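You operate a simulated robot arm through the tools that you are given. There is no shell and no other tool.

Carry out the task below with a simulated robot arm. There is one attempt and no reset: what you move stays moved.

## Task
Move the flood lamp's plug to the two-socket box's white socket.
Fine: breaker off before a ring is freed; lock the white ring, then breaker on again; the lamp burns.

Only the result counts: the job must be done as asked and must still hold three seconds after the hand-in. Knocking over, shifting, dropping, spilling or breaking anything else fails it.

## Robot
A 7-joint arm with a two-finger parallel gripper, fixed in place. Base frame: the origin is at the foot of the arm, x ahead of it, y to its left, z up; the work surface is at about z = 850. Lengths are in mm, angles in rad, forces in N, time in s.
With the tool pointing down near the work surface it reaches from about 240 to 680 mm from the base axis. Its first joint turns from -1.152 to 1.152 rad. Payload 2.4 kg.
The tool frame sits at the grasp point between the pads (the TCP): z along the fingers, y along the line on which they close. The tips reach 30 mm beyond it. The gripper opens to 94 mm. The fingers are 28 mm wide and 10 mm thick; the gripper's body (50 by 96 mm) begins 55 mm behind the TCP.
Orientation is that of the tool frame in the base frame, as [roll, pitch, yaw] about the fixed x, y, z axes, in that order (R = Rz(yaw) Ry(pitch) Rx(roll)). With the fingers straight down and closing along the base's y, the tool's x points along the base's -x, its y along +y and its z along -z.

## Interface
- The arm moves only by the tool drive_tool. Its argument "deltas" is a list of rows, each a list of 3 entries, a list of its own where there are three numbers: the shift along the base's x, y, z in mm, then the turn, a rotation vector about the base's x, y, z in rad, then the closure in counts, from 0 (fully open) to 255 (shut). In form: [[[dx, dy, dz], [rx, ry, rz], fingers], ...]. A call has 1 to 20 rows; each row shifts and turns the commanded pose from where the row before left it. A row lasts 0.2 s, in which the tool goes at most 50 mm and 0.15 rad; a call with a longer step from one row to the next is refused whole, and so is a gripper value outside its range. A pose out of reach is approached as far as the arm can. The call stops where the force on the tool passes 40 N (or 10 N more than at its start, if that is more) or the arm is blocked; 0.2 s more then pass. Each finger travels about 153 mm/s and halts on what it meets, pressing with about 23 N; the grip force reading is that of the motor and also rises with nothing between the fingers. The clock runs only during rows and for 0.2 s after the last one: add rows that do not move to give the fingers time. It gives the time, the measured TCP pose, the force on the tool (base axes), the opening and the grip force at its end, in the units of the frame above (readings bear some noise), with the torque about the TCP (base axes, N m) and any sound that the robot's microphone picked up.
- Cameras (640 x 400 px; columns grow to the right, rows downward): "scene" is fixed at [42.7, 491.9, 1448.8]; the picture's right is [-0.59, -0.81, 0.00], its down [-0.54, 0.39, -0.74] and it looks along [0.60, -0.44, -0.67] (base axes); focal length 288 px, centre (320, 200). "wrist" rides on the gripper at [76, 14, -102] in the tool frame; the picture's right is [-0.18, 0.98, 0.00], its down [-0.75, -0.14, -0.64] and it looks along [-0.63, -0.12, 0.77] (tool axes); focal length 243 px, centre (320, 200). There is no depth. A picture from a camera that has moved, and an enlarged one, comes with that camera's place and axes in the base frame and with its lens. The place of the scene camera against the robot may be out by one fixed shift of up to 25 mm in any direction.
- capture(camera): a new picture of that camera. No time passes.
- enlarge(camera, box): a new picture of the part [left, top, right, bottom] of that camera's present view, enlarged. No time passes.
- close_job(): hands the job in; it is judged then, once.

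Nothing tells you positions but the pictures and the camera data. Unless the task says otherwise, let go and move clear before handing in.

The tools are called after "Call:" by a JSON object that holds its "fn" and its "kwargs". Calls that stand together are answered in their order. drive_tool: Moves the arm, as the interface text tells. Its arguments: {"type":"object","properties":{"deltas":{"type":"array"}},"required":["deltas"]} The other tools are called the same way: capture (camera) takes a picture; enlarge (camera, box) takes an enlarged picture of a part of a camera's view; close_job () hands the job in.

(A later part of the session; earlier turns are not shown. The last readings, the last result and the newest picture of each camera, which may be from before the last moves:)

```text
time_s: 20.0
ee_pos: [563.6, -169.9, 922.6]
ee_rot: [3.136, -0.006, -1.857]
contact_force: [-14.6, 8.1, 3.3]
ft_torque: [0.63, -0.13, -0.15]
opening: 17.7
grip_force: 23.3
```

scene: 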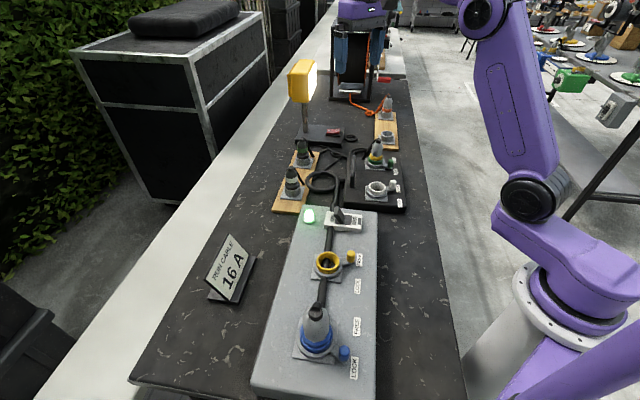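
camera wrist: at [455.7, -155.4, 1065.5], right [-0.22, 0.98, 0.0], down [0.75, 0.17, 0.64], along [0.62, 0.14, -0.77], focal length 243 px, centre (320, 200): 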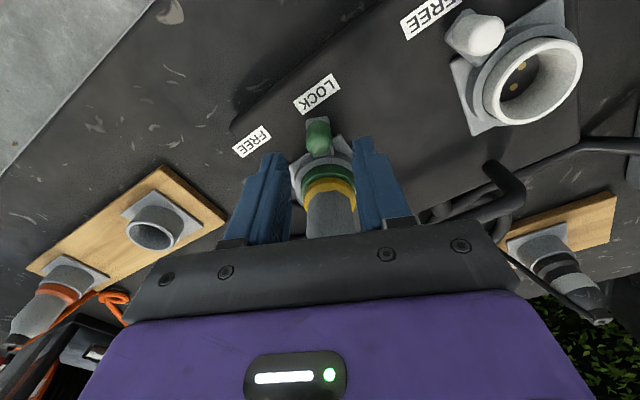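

Call:
{"fn": "drive_tool", "kwargs": {"deltas": [[[-1, 0.3, 0], [0, 0, 0], 255], [[0, 0, 0], [0, 0, 0], 146], [[0, 0, 0], [0, 0, 0], 146], [[0, 0, 20], [0, 0, 0], 146], [[-4, -10, 40], [0, 0, 0], 100], [[-4, -15, 45], [0, 0, 0], 0], [[0, 0, 0], [0, 0, 0], 0]]}}

Call:
{"fn": "capture", "kwargs": {"camera": "wrist"}}

Call:
{"fn": "enlarge", "kwargs": {"camera": "scene", "box": [330, 110, 430, 200]}}

```text
time_s: 21.6
ee_pos: [554.0, -193.7, 1026.8]
ee_rot: [3.14, -0.006, -1.86]
contact_force: [0.1, 0.5, -0.2]
ft_torque: [0.02, 0.01, 0.0]
opening: 94.3
grip_force: 0.1
```

```text
taken
camera wrist: at [519.0, -262.3, 1130.7], right [-0.89, 0.46, 0.0], down [0.35, 0.69, 0.64], along [0.29, 0.57, -0.77], focal length 243 px, centre (320, 200)
```

wrist: 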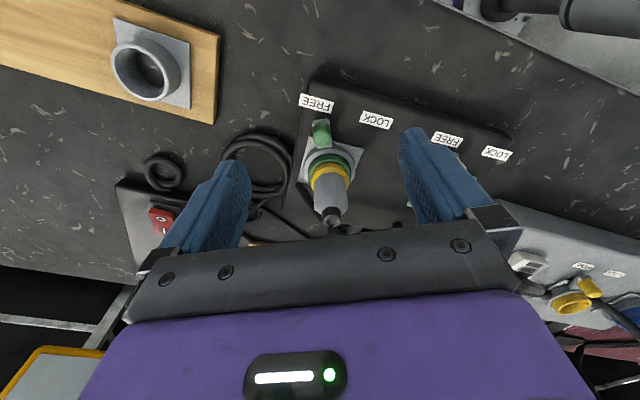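

```text
4.44 times, centred on (380, 155) of scene
camera zoom: at [42.7, 491.9, 1448.8], right [-0.59, -0.81, 0.0], down [-0.54, 0.39, -0.74], along [0.6, -0.44, -0.67], focal length 1281 px, centre (53, 400)
```

zoom: 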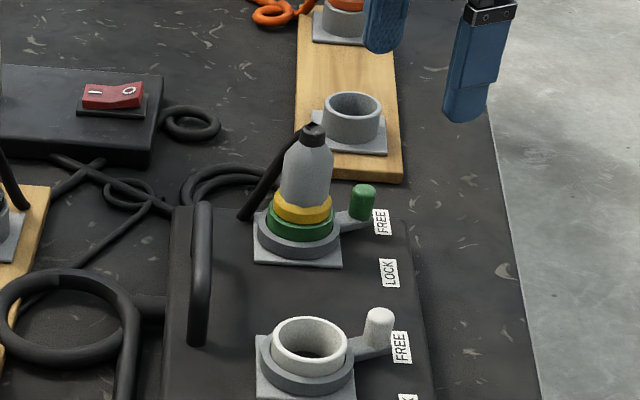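

The green ring is now at FREE, matching the white one, and the plug's axis is at about (577, −121) with its top at z≈973. I'll move above the plug with the closing axis set to avoid both lever and cable, and check.

Call:
{"fn": "drive_tool", "kwargs": {"deltas": [[[0, 13, 23], [0.005, -0.003, -0.1166], 0], [[5, 15, 0], [0, 0, -0.1166], 0], [[6, 15, 0], [0, 0, -0.1166], 0], [[6, 15, 0], [0, 0, -0.1166], 0], [[6, 15, 0], [0, 0, -0.1166], 0], [[0, 0, 0], [0, 0, 0], 0]]}}

Call:
{"fn": "capture", "kwargs": {"camera": "wrist"}}

Call:
{"fn": "enlarge", "kwargs": {"camera": "wrist", "box": [200, 70, 440, 220]}}

Call:
{"fn": "enlarge", "kwargs": {"camera": "scene", "box": [330, 80, 430, 180]}}

```text
time_s: 23.0
ee_pos: [578.3, -122.3, 1051.8]
ee_rot: [3.141, -0.001, -2.444]
contact_force: [-0.4, -0.1, 0.0]
ft_torque: [-0.02, 0.0, 0.05]
opening: 94.0
grip_force: 0.2
```

```text
taken
camera wrist: at [510.2, -159.8, 1153.7], right [-0.49, 0.87, 0.0], down [0.67, 0.38, 0.64], along [0.56, 0.31, -0.77], focal length 243 px, centre (320, 200)
```

wrist: 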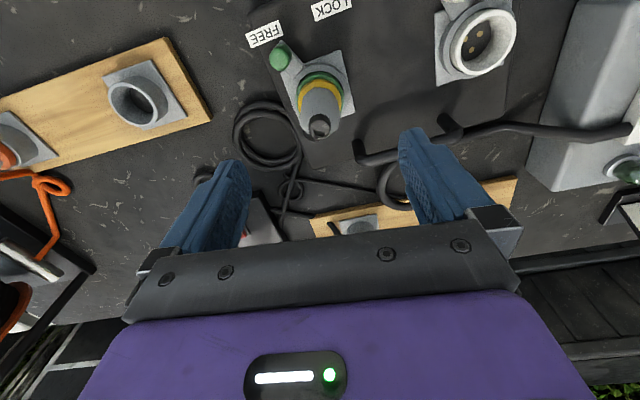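

```text
2.67 times, centred on (320, 145) of wrist
camera zoom: at [510.2, -159.8, 1153.7], right [-0.49, 0.87, 0.0], down [0.67, 0.38, 0.64], along [0.56, 0.31, -0.77], focal length 647 px, centre (320, 347)
```

zoom: 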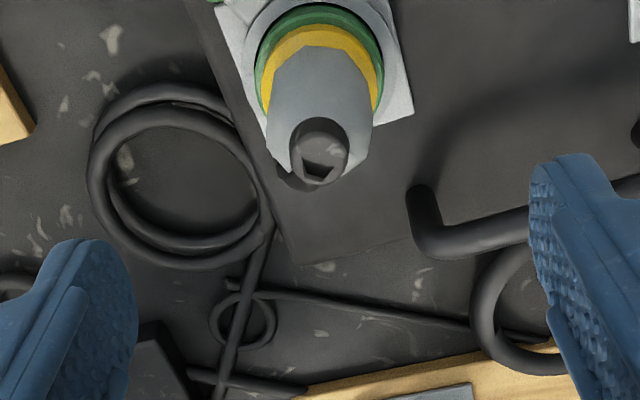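

```text
4.00 times, centred on (380, 130) of scene
camera zoom: at [42.7, 491.9, 1448.8], right [-0.59, -0.81, 0.0], down [-0.54, 0.39, -0.74], along [0.6, -0.44, -0.67], focal length 1153 px, centre (80, 480)
```

zoom: 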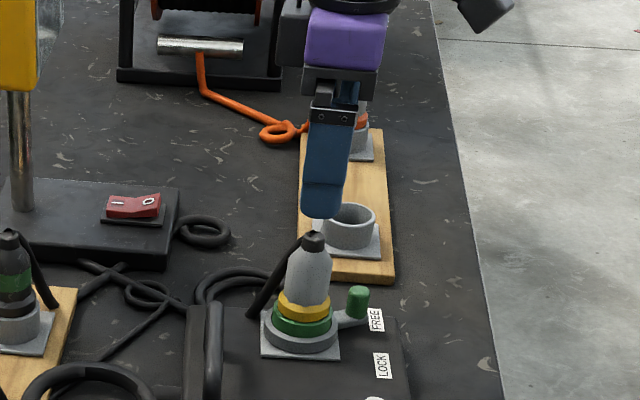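

Plug axis is about (578–580, −120), both ends of the closing axis are clear of the lever and the cable. I'll descend around the plug, tips staying above the socket's tube.

Call:
{"fn": "drive_tool", "kwargs": {"deltas": [[[1, 1.5, -30], [0, 0, 0], 0], [[0, 0, -30], [0, 0, 0], 0], [[0, 0, 0], [0, 0, 0], 0]]}}

Call:
{"fn": "capture", "kwargs": {"camera": "wrist"}}

Call:
{"fn": "enlarge", "kwargs": {"camera": "scene", "box": [330, 80, 430, 180]}}

```text
time_s: 23.8
ee_pos: [578.5, -120.6, 990.4]
ee_rot: [3.141, -0.001, -2.439]
contact_force: [0.5, -0.2, -0.2]
ft_torque: [0.04, 0.0, 0.01]
opening: 94.1
grip_force: 0.0
```

```text
taken
camera wrist: at [511.9, -158.1, 1093.7], right [-0.49, 0.87, 0.0], down [0.67, 0.38, 0.64], along [0.56, 0.32, -0.77], focal length 243 px, centre (320, 200)
```

wrist: 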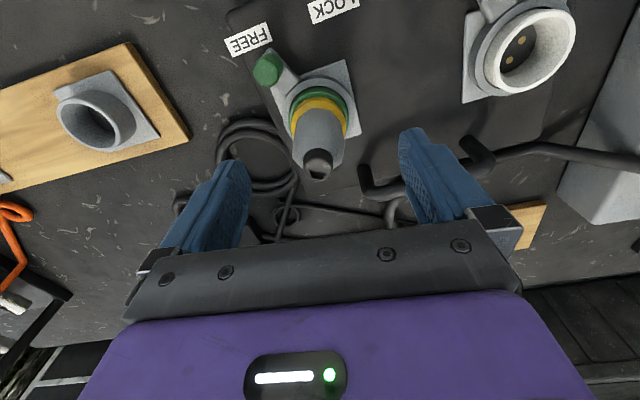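

```text
4.00 times, centred on (380, 130) of scene
camera zoom: at [42.7, 491.9, 1448.8], right [-0.59, -0.81, 0.0], down [-0.54, 0.39, -0.74], along [0.6, -0.44, -0.67], focal length 1153 px, centre (80, 480)
```

zoom: 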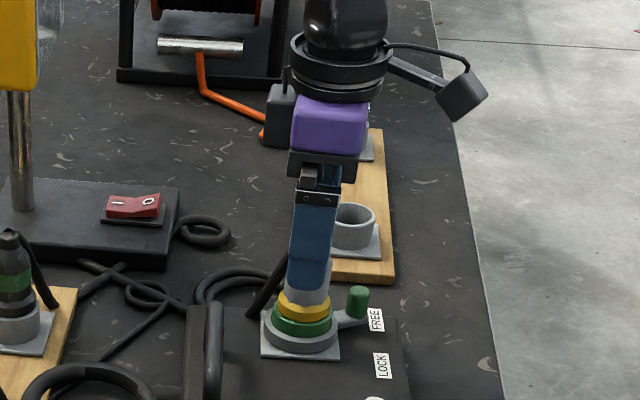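

The plug's top lines up with the tool axis. Descending to the gripping height and closing.

Call:
{"fn": "drive_tool", "kwargs": {"deltas": [[[0, 0, -24], [0, 0, 0], 0], [[0, 0, -24], [0, 0, 0], 0], [[0, 0, 0], [0, 0, 0], 0]]}}

Call:
{"fn": "capture", "kwargs": {"camera": "wrist"}}

Call:
{"fn": "enlarge", "kwargs": {"camera": "scene", "box": [350, 110, 410, 170]}}

```text
time_s: 24.6
ee_pos: [580.6, -119.8, 943.7]
ee_rot: [-3.141, -0.001, -2.44]
contact_force: [0.3, 0.3, 0.2]
ft_torque: [0.01, 0.03, 0.02]
opening: 94.1
grip_force: 0.0
```

```text
taken
camera wrist: at [512.1, -157.9, 1045.9], right [-0.49, 0.87, 0.0], down [0.67, 0.38, 0.64], along [0.56, 0.32, -0.77], focal length 243 px, centre (320, 200)
```

wrist: 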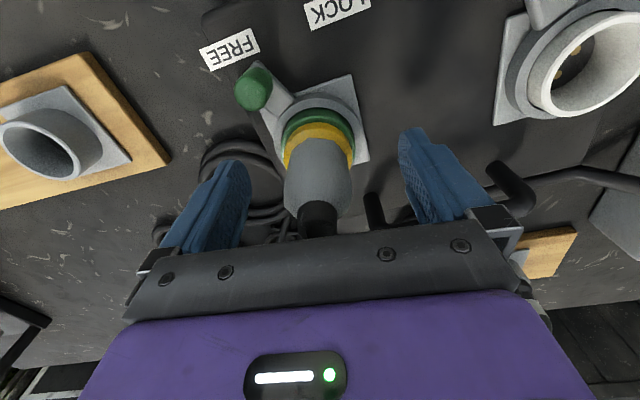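

```text
6.67 times, centred on (380, 140) of scene
camera zoom: at [42.8, 491.9, 1448.8], right [-0.59, -0.81, 0.0], down [-0.54, 0.39, -0.74], along [0.6, -0.44, -0.67], focal length 1921 px, centre (-80, 600)
```

zoom: 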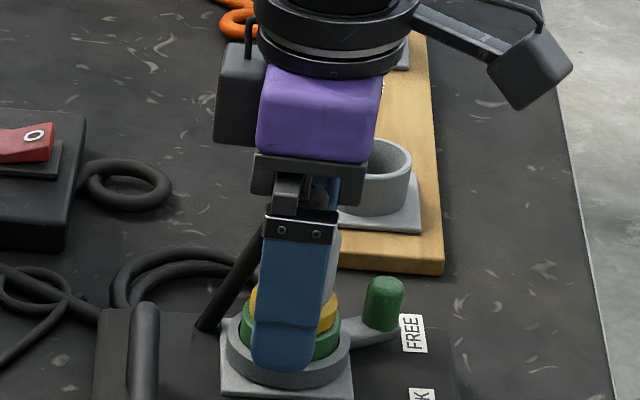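

Call:
{"fn": "drive_tool", "kwargs": {"deltas": [[[0, 0, 0], [0, 0, 0], 120], [[0, 0, 0], [0, 0, 0], 160], [[0, 0, 0], [0, 0, 0], 255], [[0, 0, 0], [0, 0, 0], 255]]}}

Call:
{"fn": "capture", "kwargs": {"camera": "wrist"}}

```text
time_s: 25.6
ee_pos: [579.3, -121.3, 944.9]
ee_rot: [-3.139, -0.001, -2.44]
contact_force: [0.3, -0.8, -0.1]
ft_torque: [-0.06, -0.03, 0.01]
opening: 40.6
grip_force: 22.4
```

```text
taken
camera wrist: at [512.1, -157.9, 1046.2], right [-0.49, 0.87, 0.0], down [0.67, 0.38, 0.64], along [0.56, 0.32, -0.77], focal length 243 px, centre (320, 200)
```

wrist: 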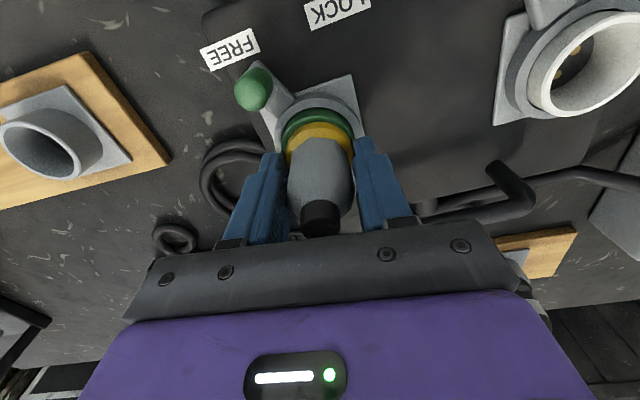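

The plug is gripped (40.6 mm). Lifting straight up slowly.

Call:
{"fn": "drive_tool", "kwargs": {"deltas": [[[0, 0, 4], [0, 0, 0], 255], [[0, 0, 6], [0, 0, 0], 255], [[0, 0, 8], [0, 0, 0], 255], [[0, 0, 8], [0, 0, 0], 255]]}}

Call:
{"fn": "enlarge", "kwargs": {"camera": "scene", "box": [340, 80, 420, 170]}}

Call:
{"fn": "capture", "kwargs": {"camera": "wrist"}}

```text
time_s: 26.6
ee_pos: [580.5, -120.4, 970.1]
ee_rot: [-3.14, -0.002, -2.44]
contact_force: [0.2, -0.2, -0.6]
ft_torque: [-0.01, 0.01, 0.01]
opening: 40.8
grip_force: 23.1
```

```text
4.44 times, centred on (380, 125) of scene
camera zoom: at [42.8, 491.9, 1448.8], right [-0.59, -0.81, 0.0], down [-0.54, 0.39, -0.74], along [0.6, -0.44, -0.67], focal length 1281 px, centre (53, 533)
```

zoom: 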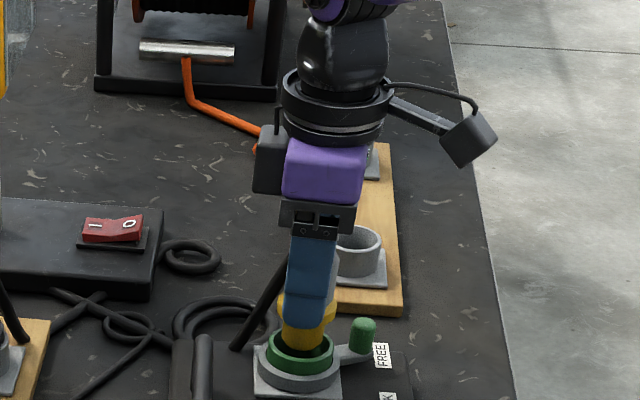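

```text
taken
camera wrist: at [512.5, -158.1, 1072.1], right [-0.49, 0.87, 0.0], down [0.67, 0.38, 0.64], along [0.56, 0.32, -0.77], focal length 243 px, centre (320, 200)
```

wrist: 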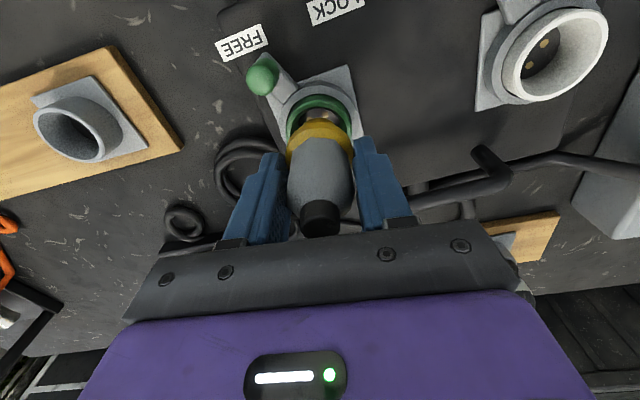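

It's sliding out freely. Lifting well clear, then comparing the green and white sockets' contact patterns.

Call:
{"fn": "drive_tool", "kwargs": {"deltas": [[[0, 0, 15], [0, 0, 0], 255], [[0, 0, 20], [0, 0, 0], 255], [[0, 0, 20], [0, 0, 0], 255], [[0, 0, 10], [0, 0, 0], 255], [[0, 0, 0], [0, 0, 0], 255]]}}

Call:
{"fn": "capture", "kwargs": {"camera": "wrist"}}

Call:
{"fn": "enlarge", "kwargs": {"camera": "scene", "box": [330, 60, 430, 210]}}

Call:
{"fn": "enlarge", "kwargs": {"camera": "scene", "box": [355, 140, 405, 205]}}

```text
time_s: 27.8
ee_pos: [579.5, -119.7, 1033.5]
ee_rot: [-3.141, 0.0, -2.441]
contact_force: [0.0, -1.1, -1.6]
ft_torque: [0.0, 0.01, 0.02]
opening: 40.8
grip_force: 22.7
```

```text
taken
camera wrist: at [512.2, -157.6, 1136.0], right [-0.49, 0.87, 0.0], down [0.67, 0.38, 0.64], along [0.56, 0.32, -0.77], focal length 243 px, centre (320, 200)
```

wrist: 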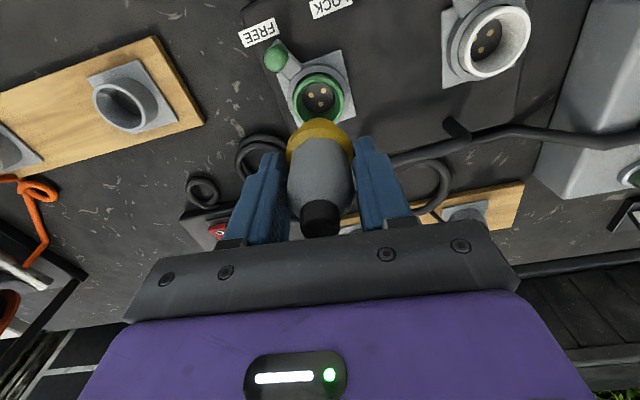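

```text
2.67 times, centred on (380, 135) of scene
camera zoom: at [42.8, 491.9, 1448.8], right [-0.59, -0.81, 0.0], down [-0.54, 0.39, -0.74], along [0.6, -0.44, -0.67], focal length 768 px, centre (160, 373)
```

zoom: 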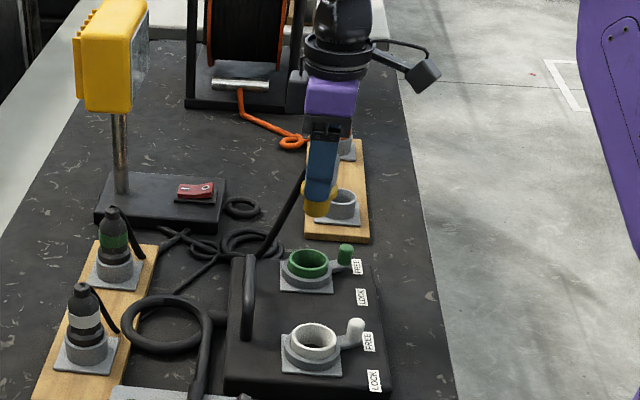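

```text
6.15 times, centred on (380, 172) of scene
camera zoom: at [42.8, 491.9, 1448.8], right [-0.59, -0.81, 0.0], down [-0.54, 0.39, -0.74], along [0.6, -0.44, -0.67], focal length 1774 px, centre (-49, 369)
```

zoom: 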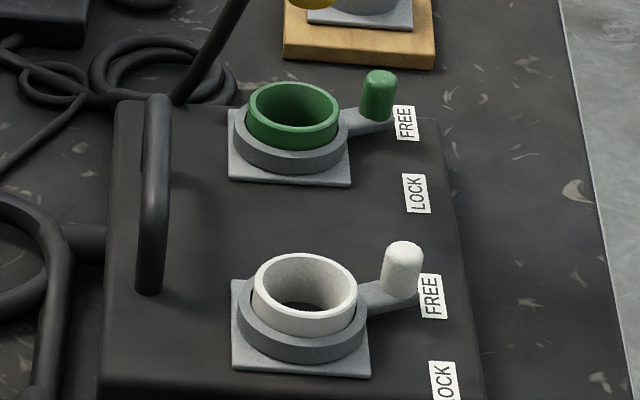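

Call:
{"fn": "enlarge", "kwargs": {"camera": "wrist", "box": [240, 20, 400, 120]}}

Call:
{"fn": "enlarge", "kwargs": {"camera": "wrist", "box": [410, 0, 570, 100]}}

Call:
{"fn": "enlarge", "kwargs": {"camera": "wrist", "box": [260, 90, 380, 240]}}

```text
4.00 times, centred on (320, 70) of wrist
camera zoom: at [512.2, -157.6, 1136.0], right [-0.49, 0.87, 0.0], down [0.67, 0.38, 0.64], along [0.56, 0.32, -0.77], focal length 970 px, centre (320, 720)
```

zoom: 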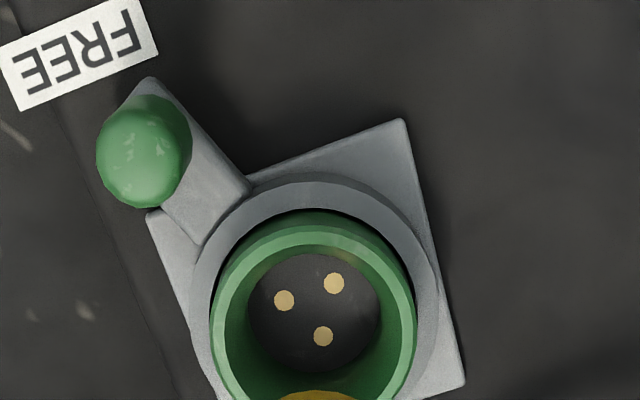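

```text
4.00 times, centred on (490, 50) of wrist
camera zoom: at [512.2, -157.6, 1136.0], right [-0.49, 0.87, 0.0], down [0.67, 0.38, 0.64], along [0.56, 0.32, -0.77], focal length 970 px, centre (-360, 800)
```

zoom: 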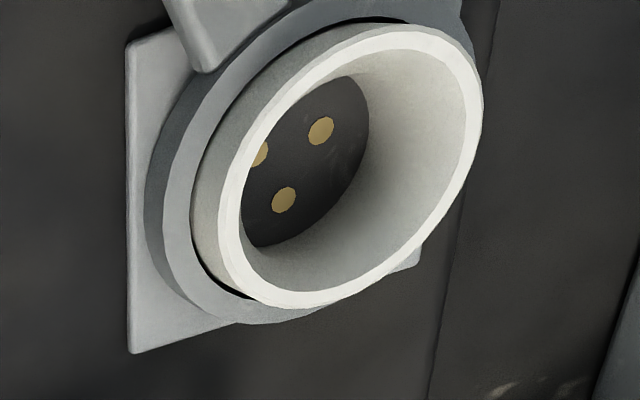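

```text
2.67 times, centred on (320, 165) of wrist
camera zoom: at [512.2, -157.6, 1136.0], right [-0.49, 0.87, 0.0], down [0.67, 0.38, 0.64], along [0.56, 0.32, -0.77], focal length 647 px, centre (320, 293)
```

zoom: 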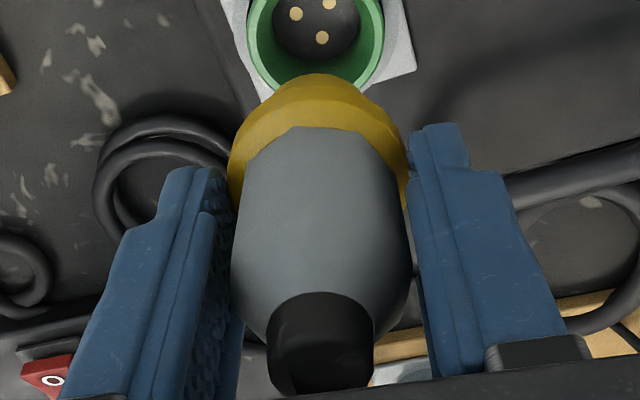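

The contact patterns of the green and white sockets have the same orientation, so a pure 150 mm shift along the box, (−110, +102) mm, should carry the plug over the white socket. I'll move there at height.

Call:
{"fn": "drive_tool", "kwargs": {"deltas": [[[-22.1, 20.4, 0], [0, 0, 0], 255], [[-22.1, 20.4, 0], [0, 0, 0], 255], [[-22.1, 20.4, 0], [0, 0, 0], 255], [[-22, 20.3, 0], [0, 0, 0], 255], [[-22, 20.3, 0], [0, 0, 0], 255], [[0, 0, 0], [0, 0, 0], 255]]}}

Call:
{"fn": "capture", "kwargs": {"camera": "wrist"}}

Call:
{"fn": "enlarge", "kwargs": {"camera": "wrist", "box": [240, 20, 400, 120]}}

Call:
{"fn": "enlarge", "kwargs": {"camera": "scene", "box": [320, 70, 440, 220]}}

```text
time_s: 29.2
ee_pos: [468.6, -17.1, 1032.2]
ee_rot: [-3.141, -0.001, -2.441]
contact_force: [-0.3, 0.0, -0.5]
ft_torque: [0.0, -0.01, 0.01]
opening: 40.8
grip_force: 23.4
```

```text
taken
camera wrist: at [400.8, -55.4, 1135.5], right [-0.49, 0.87, 0.0], down [0.67, 0.38, 0.64], along [0.56, 0.32, -0.77], focal length 243 px, centre (320, 200)
```

wrist: 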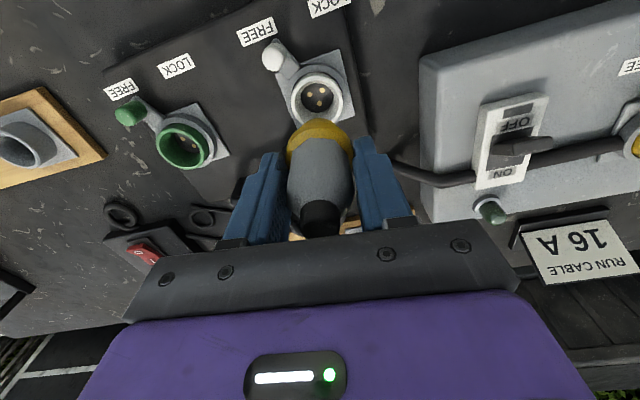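

```text
4.00 times, centred on (320, 70) of wrist
camera zoom: at [400.8, -55.4, 1135.5], right [-0.49, 0.87, 0.0], down [0.67, 0.38, 0.64], along [0.56, 0.32, -0.77], focal length 970 px, centre (320, 720)
```

zoom: 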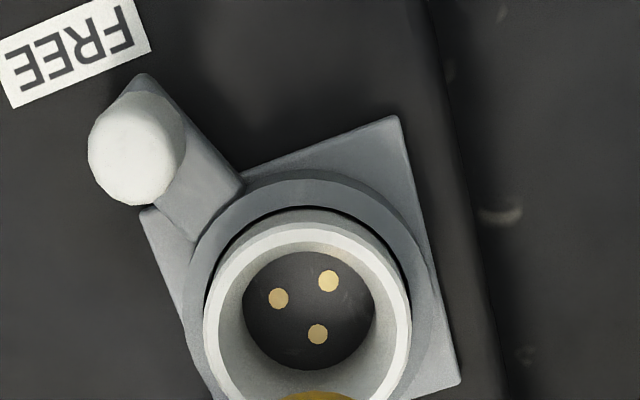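

```text
2.67 times, centred on (380, 145) of scene
camera zoom: at [42.7, 491.9, 1448.8], right [-0.59, -0.81, 0.0], down [-0.54, 0.39, -0.74], along [0.6, -0.44, -0.67], focal length 768 px, centre (160, 347)
```

zoom: 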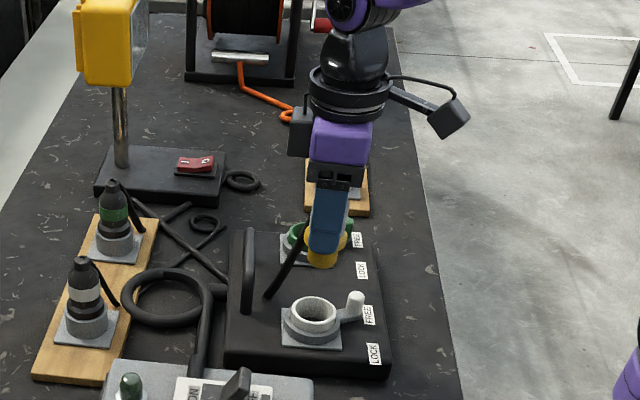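

The image matches the green-socket lift view to within about 1 mm. I'll correct by (+0.6, −1.1) mm and lower most of the way.

Call:
{"fn": "drive_tool", "kwargs": {"deltas": [[[0.6, -1.1, 0], [0, 0, 0], 255], [[0, 0, -15], [0, 0, 0], 255], [[0, 0, -15], [0, 0, 0], 255], [[0, 0, -15], [0, 0, 0], 255], [[0, 0, 0], [0, 0, 0], 255]]}}

Call:
{"fn": "capture", "kwargs": {"camera": "wrist"}}

Call:
{"fn": "enlarge", "kwargs": {"camera": "scene", "box": [340, 130, 420, 210]}}

```text
time_s: 30.4
ee_pos: [469.4, -19.5, 986.2]
ee_rot: [3.141, -0.002, -2.44]
contact_force: [-0.8, 0.0, -0.7]
ft_torque: [-0.01, 0.0, 0.02]
opening: 40.6
grip_force: 22.5
```

```text
taken
camera wrist: at [401.8, -57.0, 1089.9], right [-0.49, 0.87, 0.0], down [0.67, 0.38, 0.64], along [0.56, 0.32, -0.77], focal length 243 px, centre (320, 200)
```

wrist: 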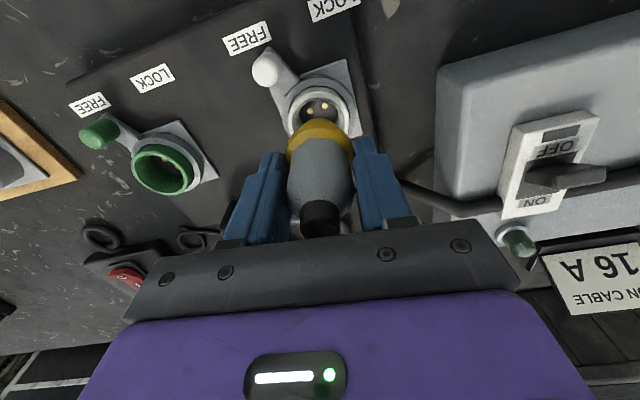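

```text
5.00 times, centred on (380, 170) of scene
camera zoom: at [42.8, 491.9, 1448.8], right [-0.59, -0.81, 0.0], down [-0.54, 0.39, -0.74], along [0.6, -0.44, -0.67], focal length 1441 px, centre (20, 350)
```

zoom: 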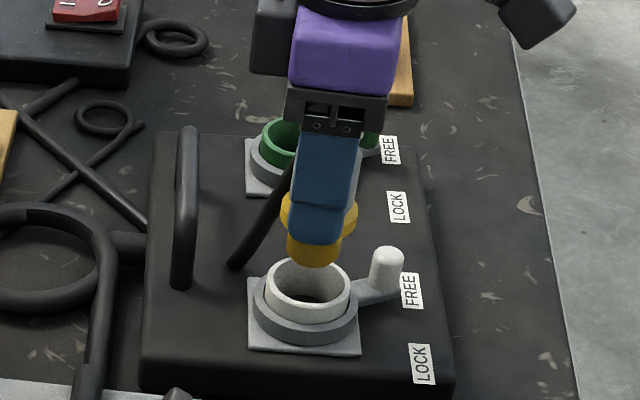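

Call:
{"fn": "drive_tool", "kwargs": {"deltas": [[[0, 0, -8], [0, 0, 0], 255], [[0, 0, -7], [0, 0, 0], 255], [[0, 0, 0], [0, 0, 0], 255]]}}

Call:
{"fn": "enlarge", "kwargs": {"camera": "wrist", "box": [250, 50, 390, 190]}}

Call:
{"fn": "enlarge", "kwargs": {"camera": "scene", "box": [350, 150, 400, 200]}}

```text
time_s: 31.2
ee_pos: [468.2, -20.1, 974.0]
ee_rot: [3.141, -0.001, -2.441]
contact_force: [-0.7, 0.2, -1.9]
ft_torque: [0.01, -0.02, 0.01]
opening: 40.6
grip_force: 23.0
```

```text
2.86 times, centred on (320, 120) of wrist
camera zoom: at [401.3, -57.4, 1075.8], right [-0.49, 0.87, 0.0], down [0.67, 0.38, 0.64], along [0.56, 0.32, -0.77], focal length 693 px, centre (320, 429)
```

zoom: 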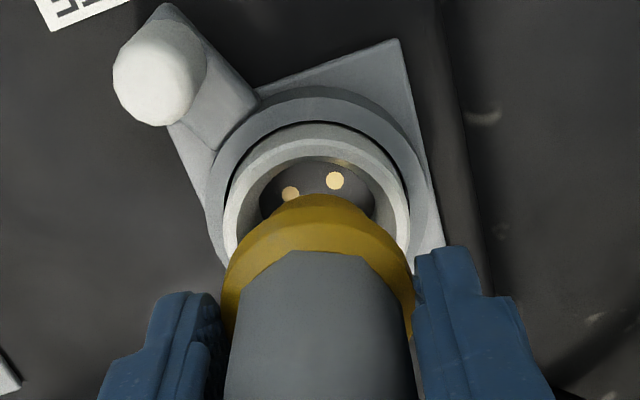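

```text
8.00 times, centred on (375, 175) of scene
camera zoom: at [42.8, 491.9, 1448.8], right [-0.59, -0.81, 0.0], down [-0.54, 0.39, -0.74], along [0.6, -0.44, -0.67], focal length 2306 px, centre (-120, 400)
```

zoom: 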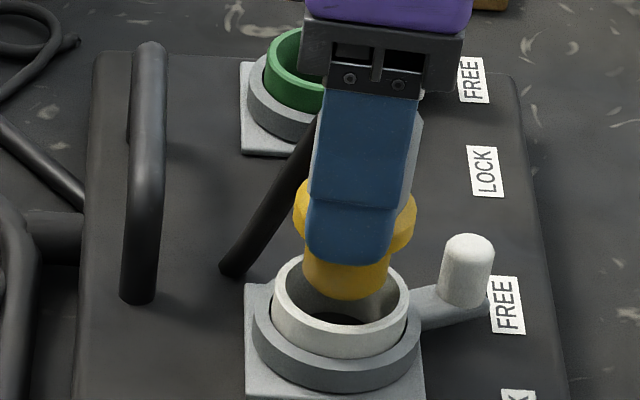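

Alignment relative to the white socket now matches how the plug sat over the green one to within ~0.5 mm. Continuing down slowly.

Call:
{"fn": "drive_tool", "kwargs": {"deltas": [[[0, 0, -5], [0, 0, 0], 255], [[0, 0, -5], [0, 0, 0], 255], [[0, 0, -5], [0, 0, 0], 255], [[0, 0, -4], [0, 0, 0], 255], [[0, 0, 0], [0, 0, 0], 255]]}}

Call:
{"fn": "enlarge", "kwargs": {"camera": "wrist", "box": [250, 50, 390, 190]}}

Call:
{"fn": "enlarge", "kwargs": {"camera": "scene", "box": [350, 150, 400, 200]}}

```text
time_s: 32.4
ee_pos: [469.9, -18.8, 953.7]
ee_rot: [3.14, -0.002, -2.439]
contact_force: [0.7, -0.8, -1.4]
ft_torque: [0.0, 0.0, -0.02]
opening: 40.8
grip_force: 23.3
```

```text
2.86 times, centred on (320, 120) of wrist
camera zoom: at [401.9, -56.6, 1056.7], right [-0.49, 0.87, 0.0], down [0.67, 0.38, 0.64], along [0.56, 0.32, -0.77], focal length 693 px, centre (320, 429)
```

zoom: 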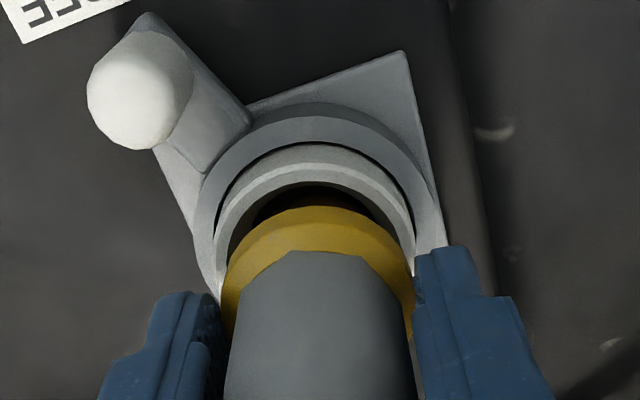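

```text
8.00 times, centred on (375, 175) of scene
camera zoom: at [42.8, 491.9, 1448.8], right [-0.59, -0.81, 0.0], down [-0.54, 0.39, -0.74], along [0.6, -0.44, -0.67], focal length 2306 px, centre (-120, 400)
```

zoom: 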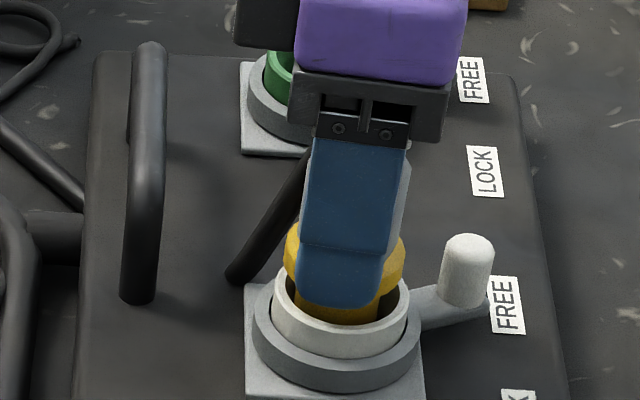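

The nose is inside the white socket with no contact force. Seating it the last ~12 mm.

Call:
{"fn": "drive_tool", "kwargs": {"deltas": [[[0, 0, -4], [0, 0, 0], 255], [[0, 0, -4], [0, 0, 0], 255], [[0, 0, -3], [0, 0, 0], 255], [[0, 0, 0], [0, 0, 0], 255]]}}

Call:
{"fn": "enlarge", "kwargs": {"camera": "wrist", "box": [250, 50, 390, 190]}}

Call:
{"fn": "enlarge", "kwargs": {"camera": "scene", "box": [350, 150, 400, 200]}}

```text
time_s: 33.4
ee_pos: [469.0, -19.0, 943.5]
ee_rot: [3.141, -0.002, -2.441]
contact_force: [-1.5, 0.1, 10.1]
ft_torque: [-0.02, 0.21, -0.03]
opening: 40.9
grip_force: 22.6
```

```text
2.86 times, centred on (320, 120) of wrist
camera zoom: at [401.7, -56.5, 1046.0], right [-0.49, 0.87, 0.0], down [0.67, 0.38, 0.64], along [0.56, 0.32, -0.77], focal length 693 px, centre (320, 429)
```

zoom: 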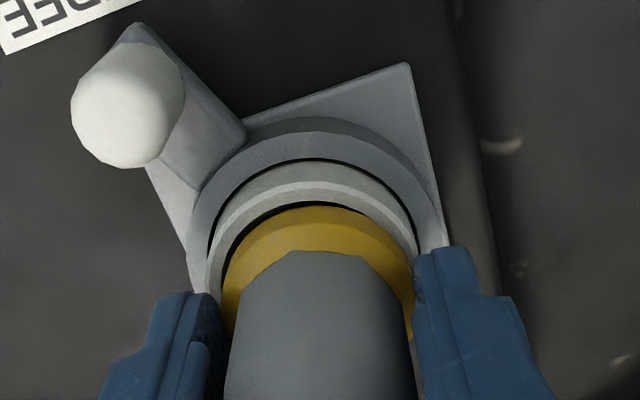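

```text
8.00 times, centred on (375, 175) of scene
camera zoom: at [42.5, 491.9, 1448.8], right [-0.59, -0.81, 0.0], down [-0.54, 0.39, -0.74], along [0.6, -0.44, -0.67], focal length 2306 px, centre (-120, 400)
```

zoom: 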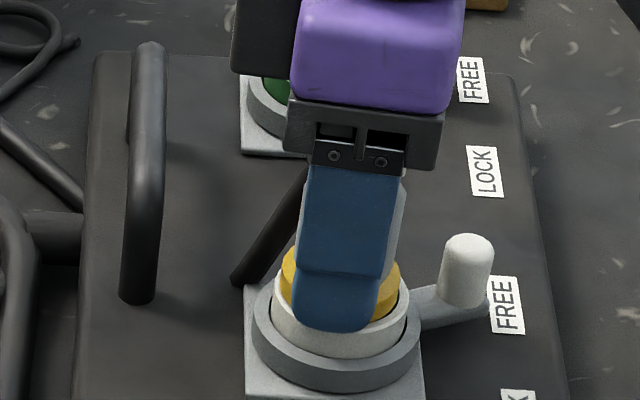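

The plug is meeting the bottom (10 N, same height as it sat in the green socket). One small extra push to be sure it's seated.

Call:
{"fn": "drive_tool", "kwargs": {"deltas": [[[0, 0, -1.5], [0, 0, 0], 255], [[0, 0, 0], [0, 0, 0], 255]]}}

Call:
{"fn": "enlarge", "kwargs": {"camera": "wrist", "box": [250, 50, 390, 190]}}

```text
time_s: 34.0
ee_pos: [470.4, -18.9, 942.2]
ee_rot: [3.141, -0.001, -2.44]
contact_force: [-2.7, 2.7, 16.8]
ft_torque: [0.15, 0.13, -0.04]
opening: 41.0
grip_force: 23.3
```

```text
2.86 times, centred on (320, 120) of wrist
camera zoom: at [401.9, -56.5, 1044.3], right [-0.49, 0.87, 0.0], down [0.67, 0.38, 0.64], along [0.56, 0.32, -0.77], focal length 693 px, centre (320, 429)
```

zoom: 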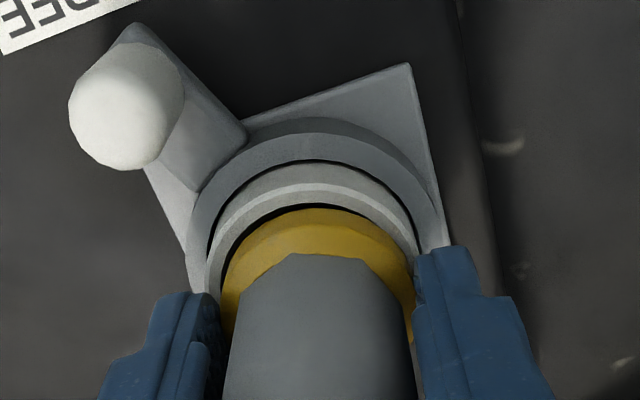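

It's seated. Releasing and rising to inspect.

Call:
{"fn": "drive_tool", "kwargs": {"deltas": [[[0, 0, 1], [0, 0, 0], 255], [[0, 0, 0], [0, 0, 0], 130], [[0, 0, 0], [0, 0, 0], 80], [[0, 0, 0], [0, 0, 0], 40], [[0, 0, 20], [0, 0, 0], 0], [[0, 0, 40], [0, 0, 0], 0], [[0, 0, 50], [0, 0, 0], 0], [[0, 0, 0], [0, 0, 0], 0]]}}

Call:
{"fn": "capture", "kwargs": {"camera": "wrist"}}

Call:
{"fn": "enlarge", "kwargs": {"camera": "scene", "box": [340, 130, 420, 210]}}

```text
time_s: 35.8
ee_pos: [471.1, -18.9, 1052.8]
ee_rot: [3.141, -0.002, -2.438]
contact_force: [-0.2, 0.3, 0.3]
ft_torque: [-0.01, 0.01, -0.01]
opening: 93.7
grip_force: 0.2
```

```text
taken
camera wrist: at [403.8, -56.9, 1156.1], right [-0.49, 0.87, 0.0], down [0.67, 0.38, 0.64], along [0.56, 0.32, -0.77], focal length 243 px, centre (320, 200)
```

wrist: 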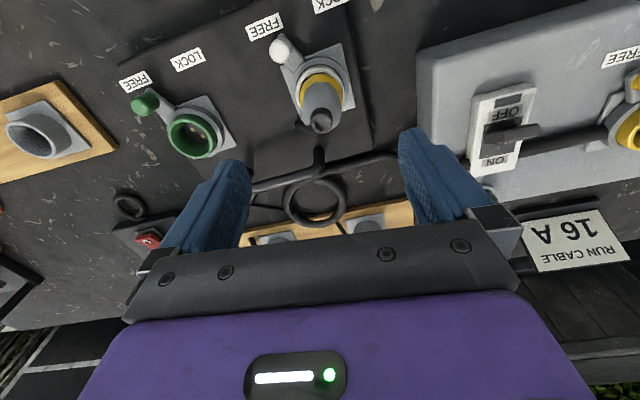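

```text
5.00 times, centred on (380, 170) of scene
camera zoom: at [42.7, 491.9, 1448.8], right [-0.59, -0.81, 0.0], down [-0.54, 0.39, -0.74], along [0.6, -0.44, -0.67], focal length 1441 px, centre (20, 350)
```

zoom: 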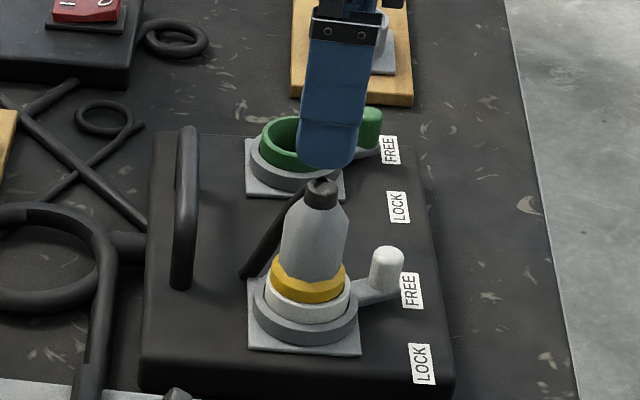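

Call:
{"fn": "enlarge", "kwargs": {"camera": "scene", "box": [340, 150, 420, 200]}}

Call:
{"fn": "enlarge", "kwargs": {"camera": "wrist", "box": [240, 20, 400, 145]}}

```text
8.00 times, centred on (380, 175) of scene
camera zoom: at [42.7, 491.9, 1448.8], right [-0.59, -0.81, 0.0], down [-0.54, 0.39, -0.74], along [0.6, -0.44, -0.67], focal length 2306 px, centre (-160, 400)
```

zoom: 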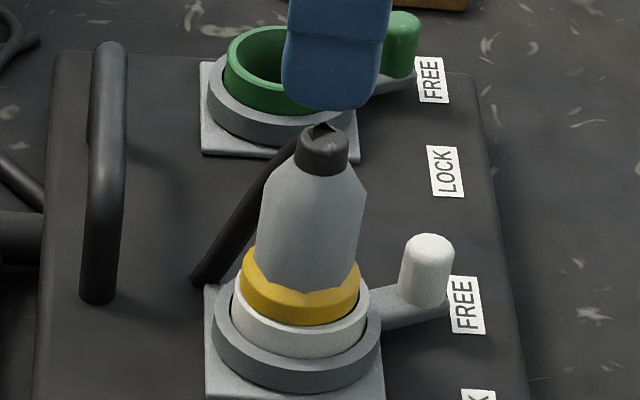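

```text
3.20 times, centred on (320, 82) of wrist
camera zoom: at [403.8, -56.9, 1156.1], right [-0.49, 0.87, 0.0], down [0.67, 0.38, 0.64], along [0.56, 0.32, -0.77], focal length 776 px, centre (320, 576)
```

zoom: 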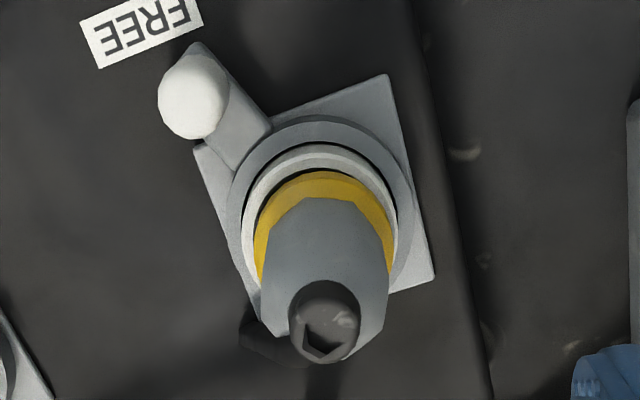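

The plug stands upright and fully in the white socket. Now I'll go to the white lever (still at FREE), aligning as I did for the green one.

Call:
{"fn": "drive_tool", "kwargs": {"deltas": [[[-4, -10, 0], [0, 0, 0.116], 0], [[-4, -10, 0], [0, 0, 0.116], 0], [[-4, -10, 0], [0, 0, 0.116], 60], [[-3, -10, -10], [0, 0, 0.116], 146], [[-3, -9.5, -20], [0, 0, 0.116], 146], [[0, 0, -30], [0, 0, 0], 146], [[0, 0, -25], [0, 0, 0], 146], [[0, 0, 0], [0, 0, 0], 146]]}}

Call:
{"fn": "capture", "kwargs": {"camera": "wrist"}}

Call:
{"fn": "enlarge", "kwargs": {"camera": "wrist", "box": [240, 90, 400, 190]}}

```text
time_s: 37.6
ee_pos: [451.0, -70.6, 969.7]
ee_rot: [-3.141, -0.003, -1.86]
contact_force: [0.1, 0.0, 0.4]
ft_torque: [0.01, 0.01, 0.02]
opening: 40.1
grip_force: 0.1
```

```text
taken
camera wrist: at [415.4, -137.9, 1071.4], right [-0.89, 0.46, 0.0], down [0.35, 0.68, 0.64], along [0.29, 0.57, -0.77], focal length 243 px, centre (320, 200)
```

wrist: 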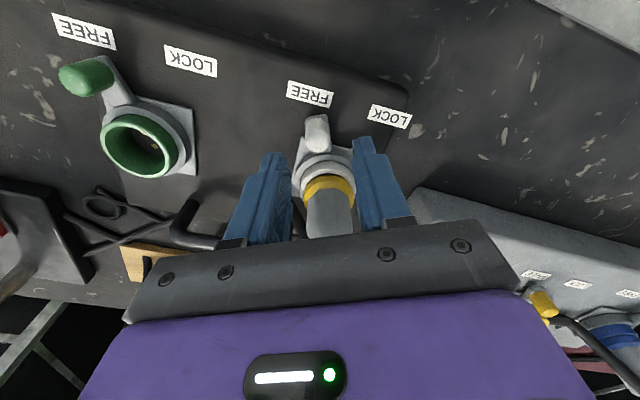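

```text
4.00 times, centred on (320, 140) of wrist
camera zoom: at [415.4, -137.9, 1071.4], right [-0.89, 0.46, 0.0], down [0.35, 0.68, 0.64], along [0.29, 0.57, -0.77], focal length 970 px, centre (320, 440)
```

zoom: 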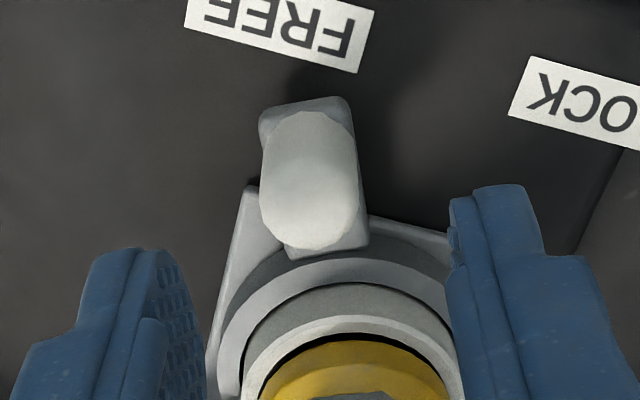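

Call:
{"fn": "drive_tool", "kwargs": {"deltas": [[[2, 0, -15], [0, 0, 0], 146], [[0, 0, -15], [0, 0, 0], 146], [[0, 0, -15], [0, 0, 0], 146], [[0, 0, 0], [0, 0, 0], 146], [[0, 0, 0], [0, 0, 0], 255], [[0, 0, 0], [0, 0, 0], 255]]}}

Call:
{"fn": "enlarge", "kwargs": {"camera": "wrist", "box": [220, 90, 420, 215]}}

```text
time_s: 39.0
ee_pos: [453.4, -69.7, 923.7]
ee_rot: [3.14, -0.002, -1.859]
contact_force: [2.7, -0.9, -0.6]
ft_torque: [-0.02, -0.01, -0.17]
opening: 17.5
grip_force: 22.5
```

```text
3.20 times, centred on (320, 152) of wrist
camera zoom: at [417.8, -136.5, 1025.7], right [-0.89, 0.46, 0.0], down [0.35, 0.68, 0.64], along [0.29, 0.57, -0.77], focal length 776 px, centre (320, 352)
```

zoom: 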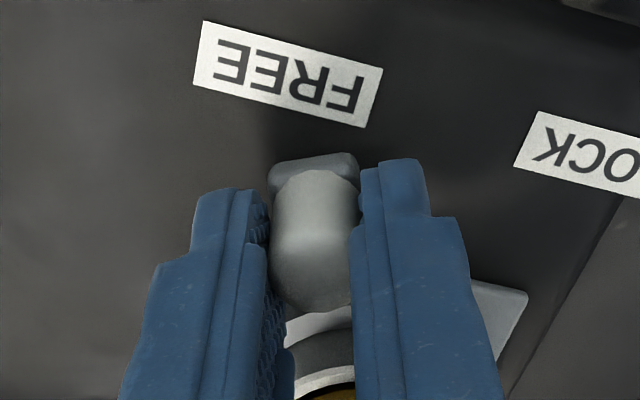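

The white knob is held. Turning it clockwise toward LOCK.

Call:
{"fn": "drive_tool", "kwargs": {"deltas": [[[-6.0, 2.4, 0], [0, 0, -0.12], 255], [[-5.7, 3.0, 0], [0, 0, -0.12], 255], [[-5.2, 3.7, 0], [0, 0, -0.12], 255], [[-4.8, 4.2, 0], [0, 0, -0.12], 255]]}}

Call:
{"fn": "enlarge", "kwargs": {"camera": "wrist", "box": [220, 90, 420, 215]}}

```text
time_s: 40.0
ee_pos: [431.4, -55.2, 924.3]
ee_rot: [3.138, -0.002, -2.341]
contact_force: [3.3, -0.1, 0.6]
ft_torque: [-0.06, -0.19, -0.12]
opening: 17.5
grip_force: 23.1
```

```text
3.20 times, centred on (320, 152) of wrist
camera zoom: at [368.9, -99.5, 1026.2], right [-0.58, 0.82, 0.0], down [0.63, 0.44, 0.64], along [0.52, 0.37, -0.77], focal length 776 px, centre (320, 352)
```

zoom: 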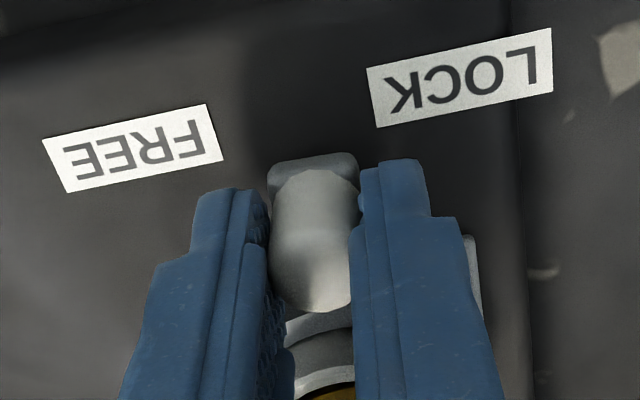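

Call:
{"fn": "drive_tool", "kwargs": {"deltas": [[[-4.3, 4.9, 0], [0, 0, -0.12], 255], [[-3.6, 5.3, 0], [0, 0, -0.12], 255], [[-3.0, 5.7, 0], [0, 0, -0.12], 255], [[0, 0, 0], [0, 0, 0], 255]]}}

Call:
{"fn": "enlarge", "kwargs": {"camera": "wrist", "box": [200, 60, 440, 210]}}

Call:
{"fn": "enlarge", "kwargs": {"camera": "scene", "box": [340, 140, 420, 220]}}

```text
time_s: 41.0
ee_pos: [422.1, -40.3, 923.3]
ee_rot: [3.141, -0.002, -2.702]
contact_force: [3.5, -0.4, -0.3]
ft_torque: [0.05, -0.1, -0.18]
opening: 17.6
grip_force: 22.6
```

```text
2.67 times, centred on (320, 135) of wrist
camera zoom: at [346.5, -59.0, 1026.1], right [-0.25, 0.97, 0.0], down [0.74, 0.19, 0.64], along [0.62, 0.16, -0.77], focal length 647 px, centre (320, 373)
```

zoom: 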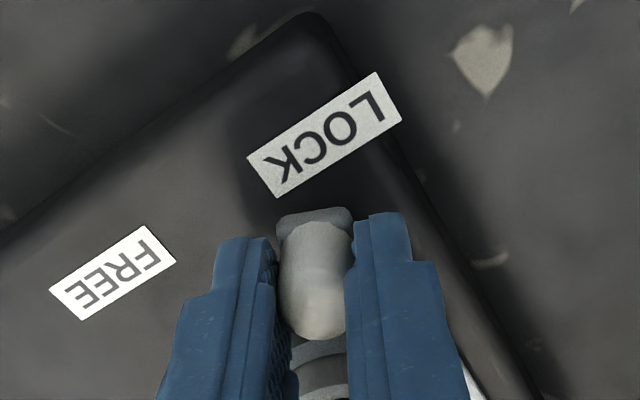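

```text
5.00 times, centred on (380, 180) of scene
camera zoom: at [43.0, 491.9, 1448.8], right [-0.59, -0.81, 0.0], down [-0.54, 0.39, -0.74], along [0.6, -0.44, -0.67], focal length 1441 px, centre (20, 300)
```

zoom: 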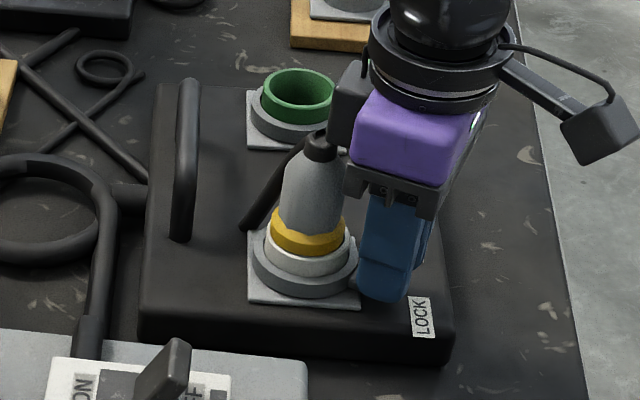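

It's almost at LOCK but there's no stop felt yet. I'll continue in small steps until the stop.

Call:
{"fn": "drive_tool", "kwargs": {"deltas": [[[-1.0, 2.5, 0], [0, 0, -0.05], 255], [[0, 0, 0], [0, 0, 0], 255]]}}

```text
time_s: 41.6
ee_pos: [421.3, -36.7, 924.2]
ee_rot: [3.141, -0.002, -2.751]
contact_force: [5.1, -0.6, 0.1]
ft_torque: [0.14, -0.02, -0.06]
opening: 17.5
grip_force: 22.6
```

Call:
{"fn": "drive_tool", "kwargs": {"deltas": [[[-0.9, 2.6, 0], [0, 0, -0.05], 255], [[0, 0, 0], [0, 0, 0], 255]]}}

Call:
{"fn": "enlarge", "kwargs": {"camera": "wrist", "box": [200, 60, 440, 210]}}

```text
time_s: 42.2
ee_pos: [419.7, -33.9, 924.2]
ee_rot: [-3.14, 0.0, -2.803]
contact_force: [5.6, 0.8, 0.7]
ft_torque: [0.25, -0.04, 0.02]
opening: 17.1
grip_force: 22.6
```

```text
2.67 times, centred on (320, 135) of wrist
camera zoom: at [343.1, -45.9, 1026.4], right [-0.15, 0.99, 0.0], down [0.76, 0.12, 0.64], along [0.63, 0.1, -0.77], focal length 647 px, centre (320, 373)
```

zoom: 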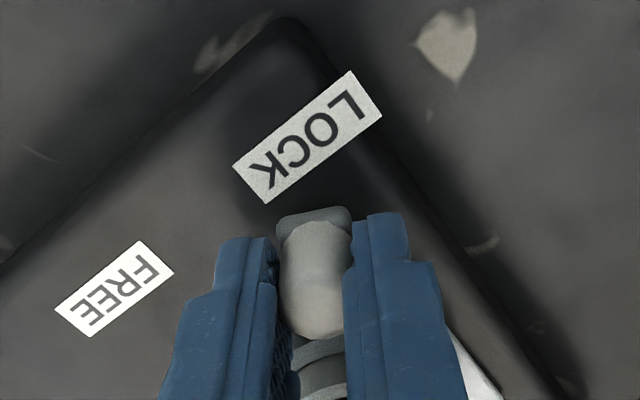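

Still no firm stop; the lever is lined up with the LOCK mark. A bit more to find the end stop.

Call:
{"fn": "drive_tool", "kwargs": {"deltas": [[[-0.6, 2.5, 0], [0, 0, -0.05], 255], [[0, 0, 0], [0, 0, 0], 255]]}}

Call:
{"fn": "enlarge", "kwargs": {"camera": "wrist", "box": [200, 60, 440, 210]}}

```text
time_s: 42.8
ee_pos: [418.7, -33.3, 924.6]
ee_rot: [-3.141, -0.001, -2.853]
contact_force: [4.4, -10.0, -0.3]
ft_torque: [-0.01, 0.01, -0.06]
opening: 17.0
grip_force: 23.1
```

```text
2.67 times, centred on (320, 135) of wrist
camera zoom: at [341.7, -40.0, 1026.6], right [-0.1, 0.99, 0.0], down [0.76, 0.08, 0.64], along [0.64, 0.07, -0.77], focal length 647 px, centre (320, 373)
```

zoom: 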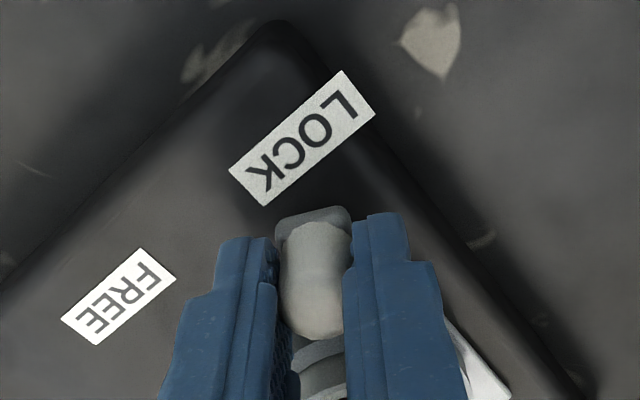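

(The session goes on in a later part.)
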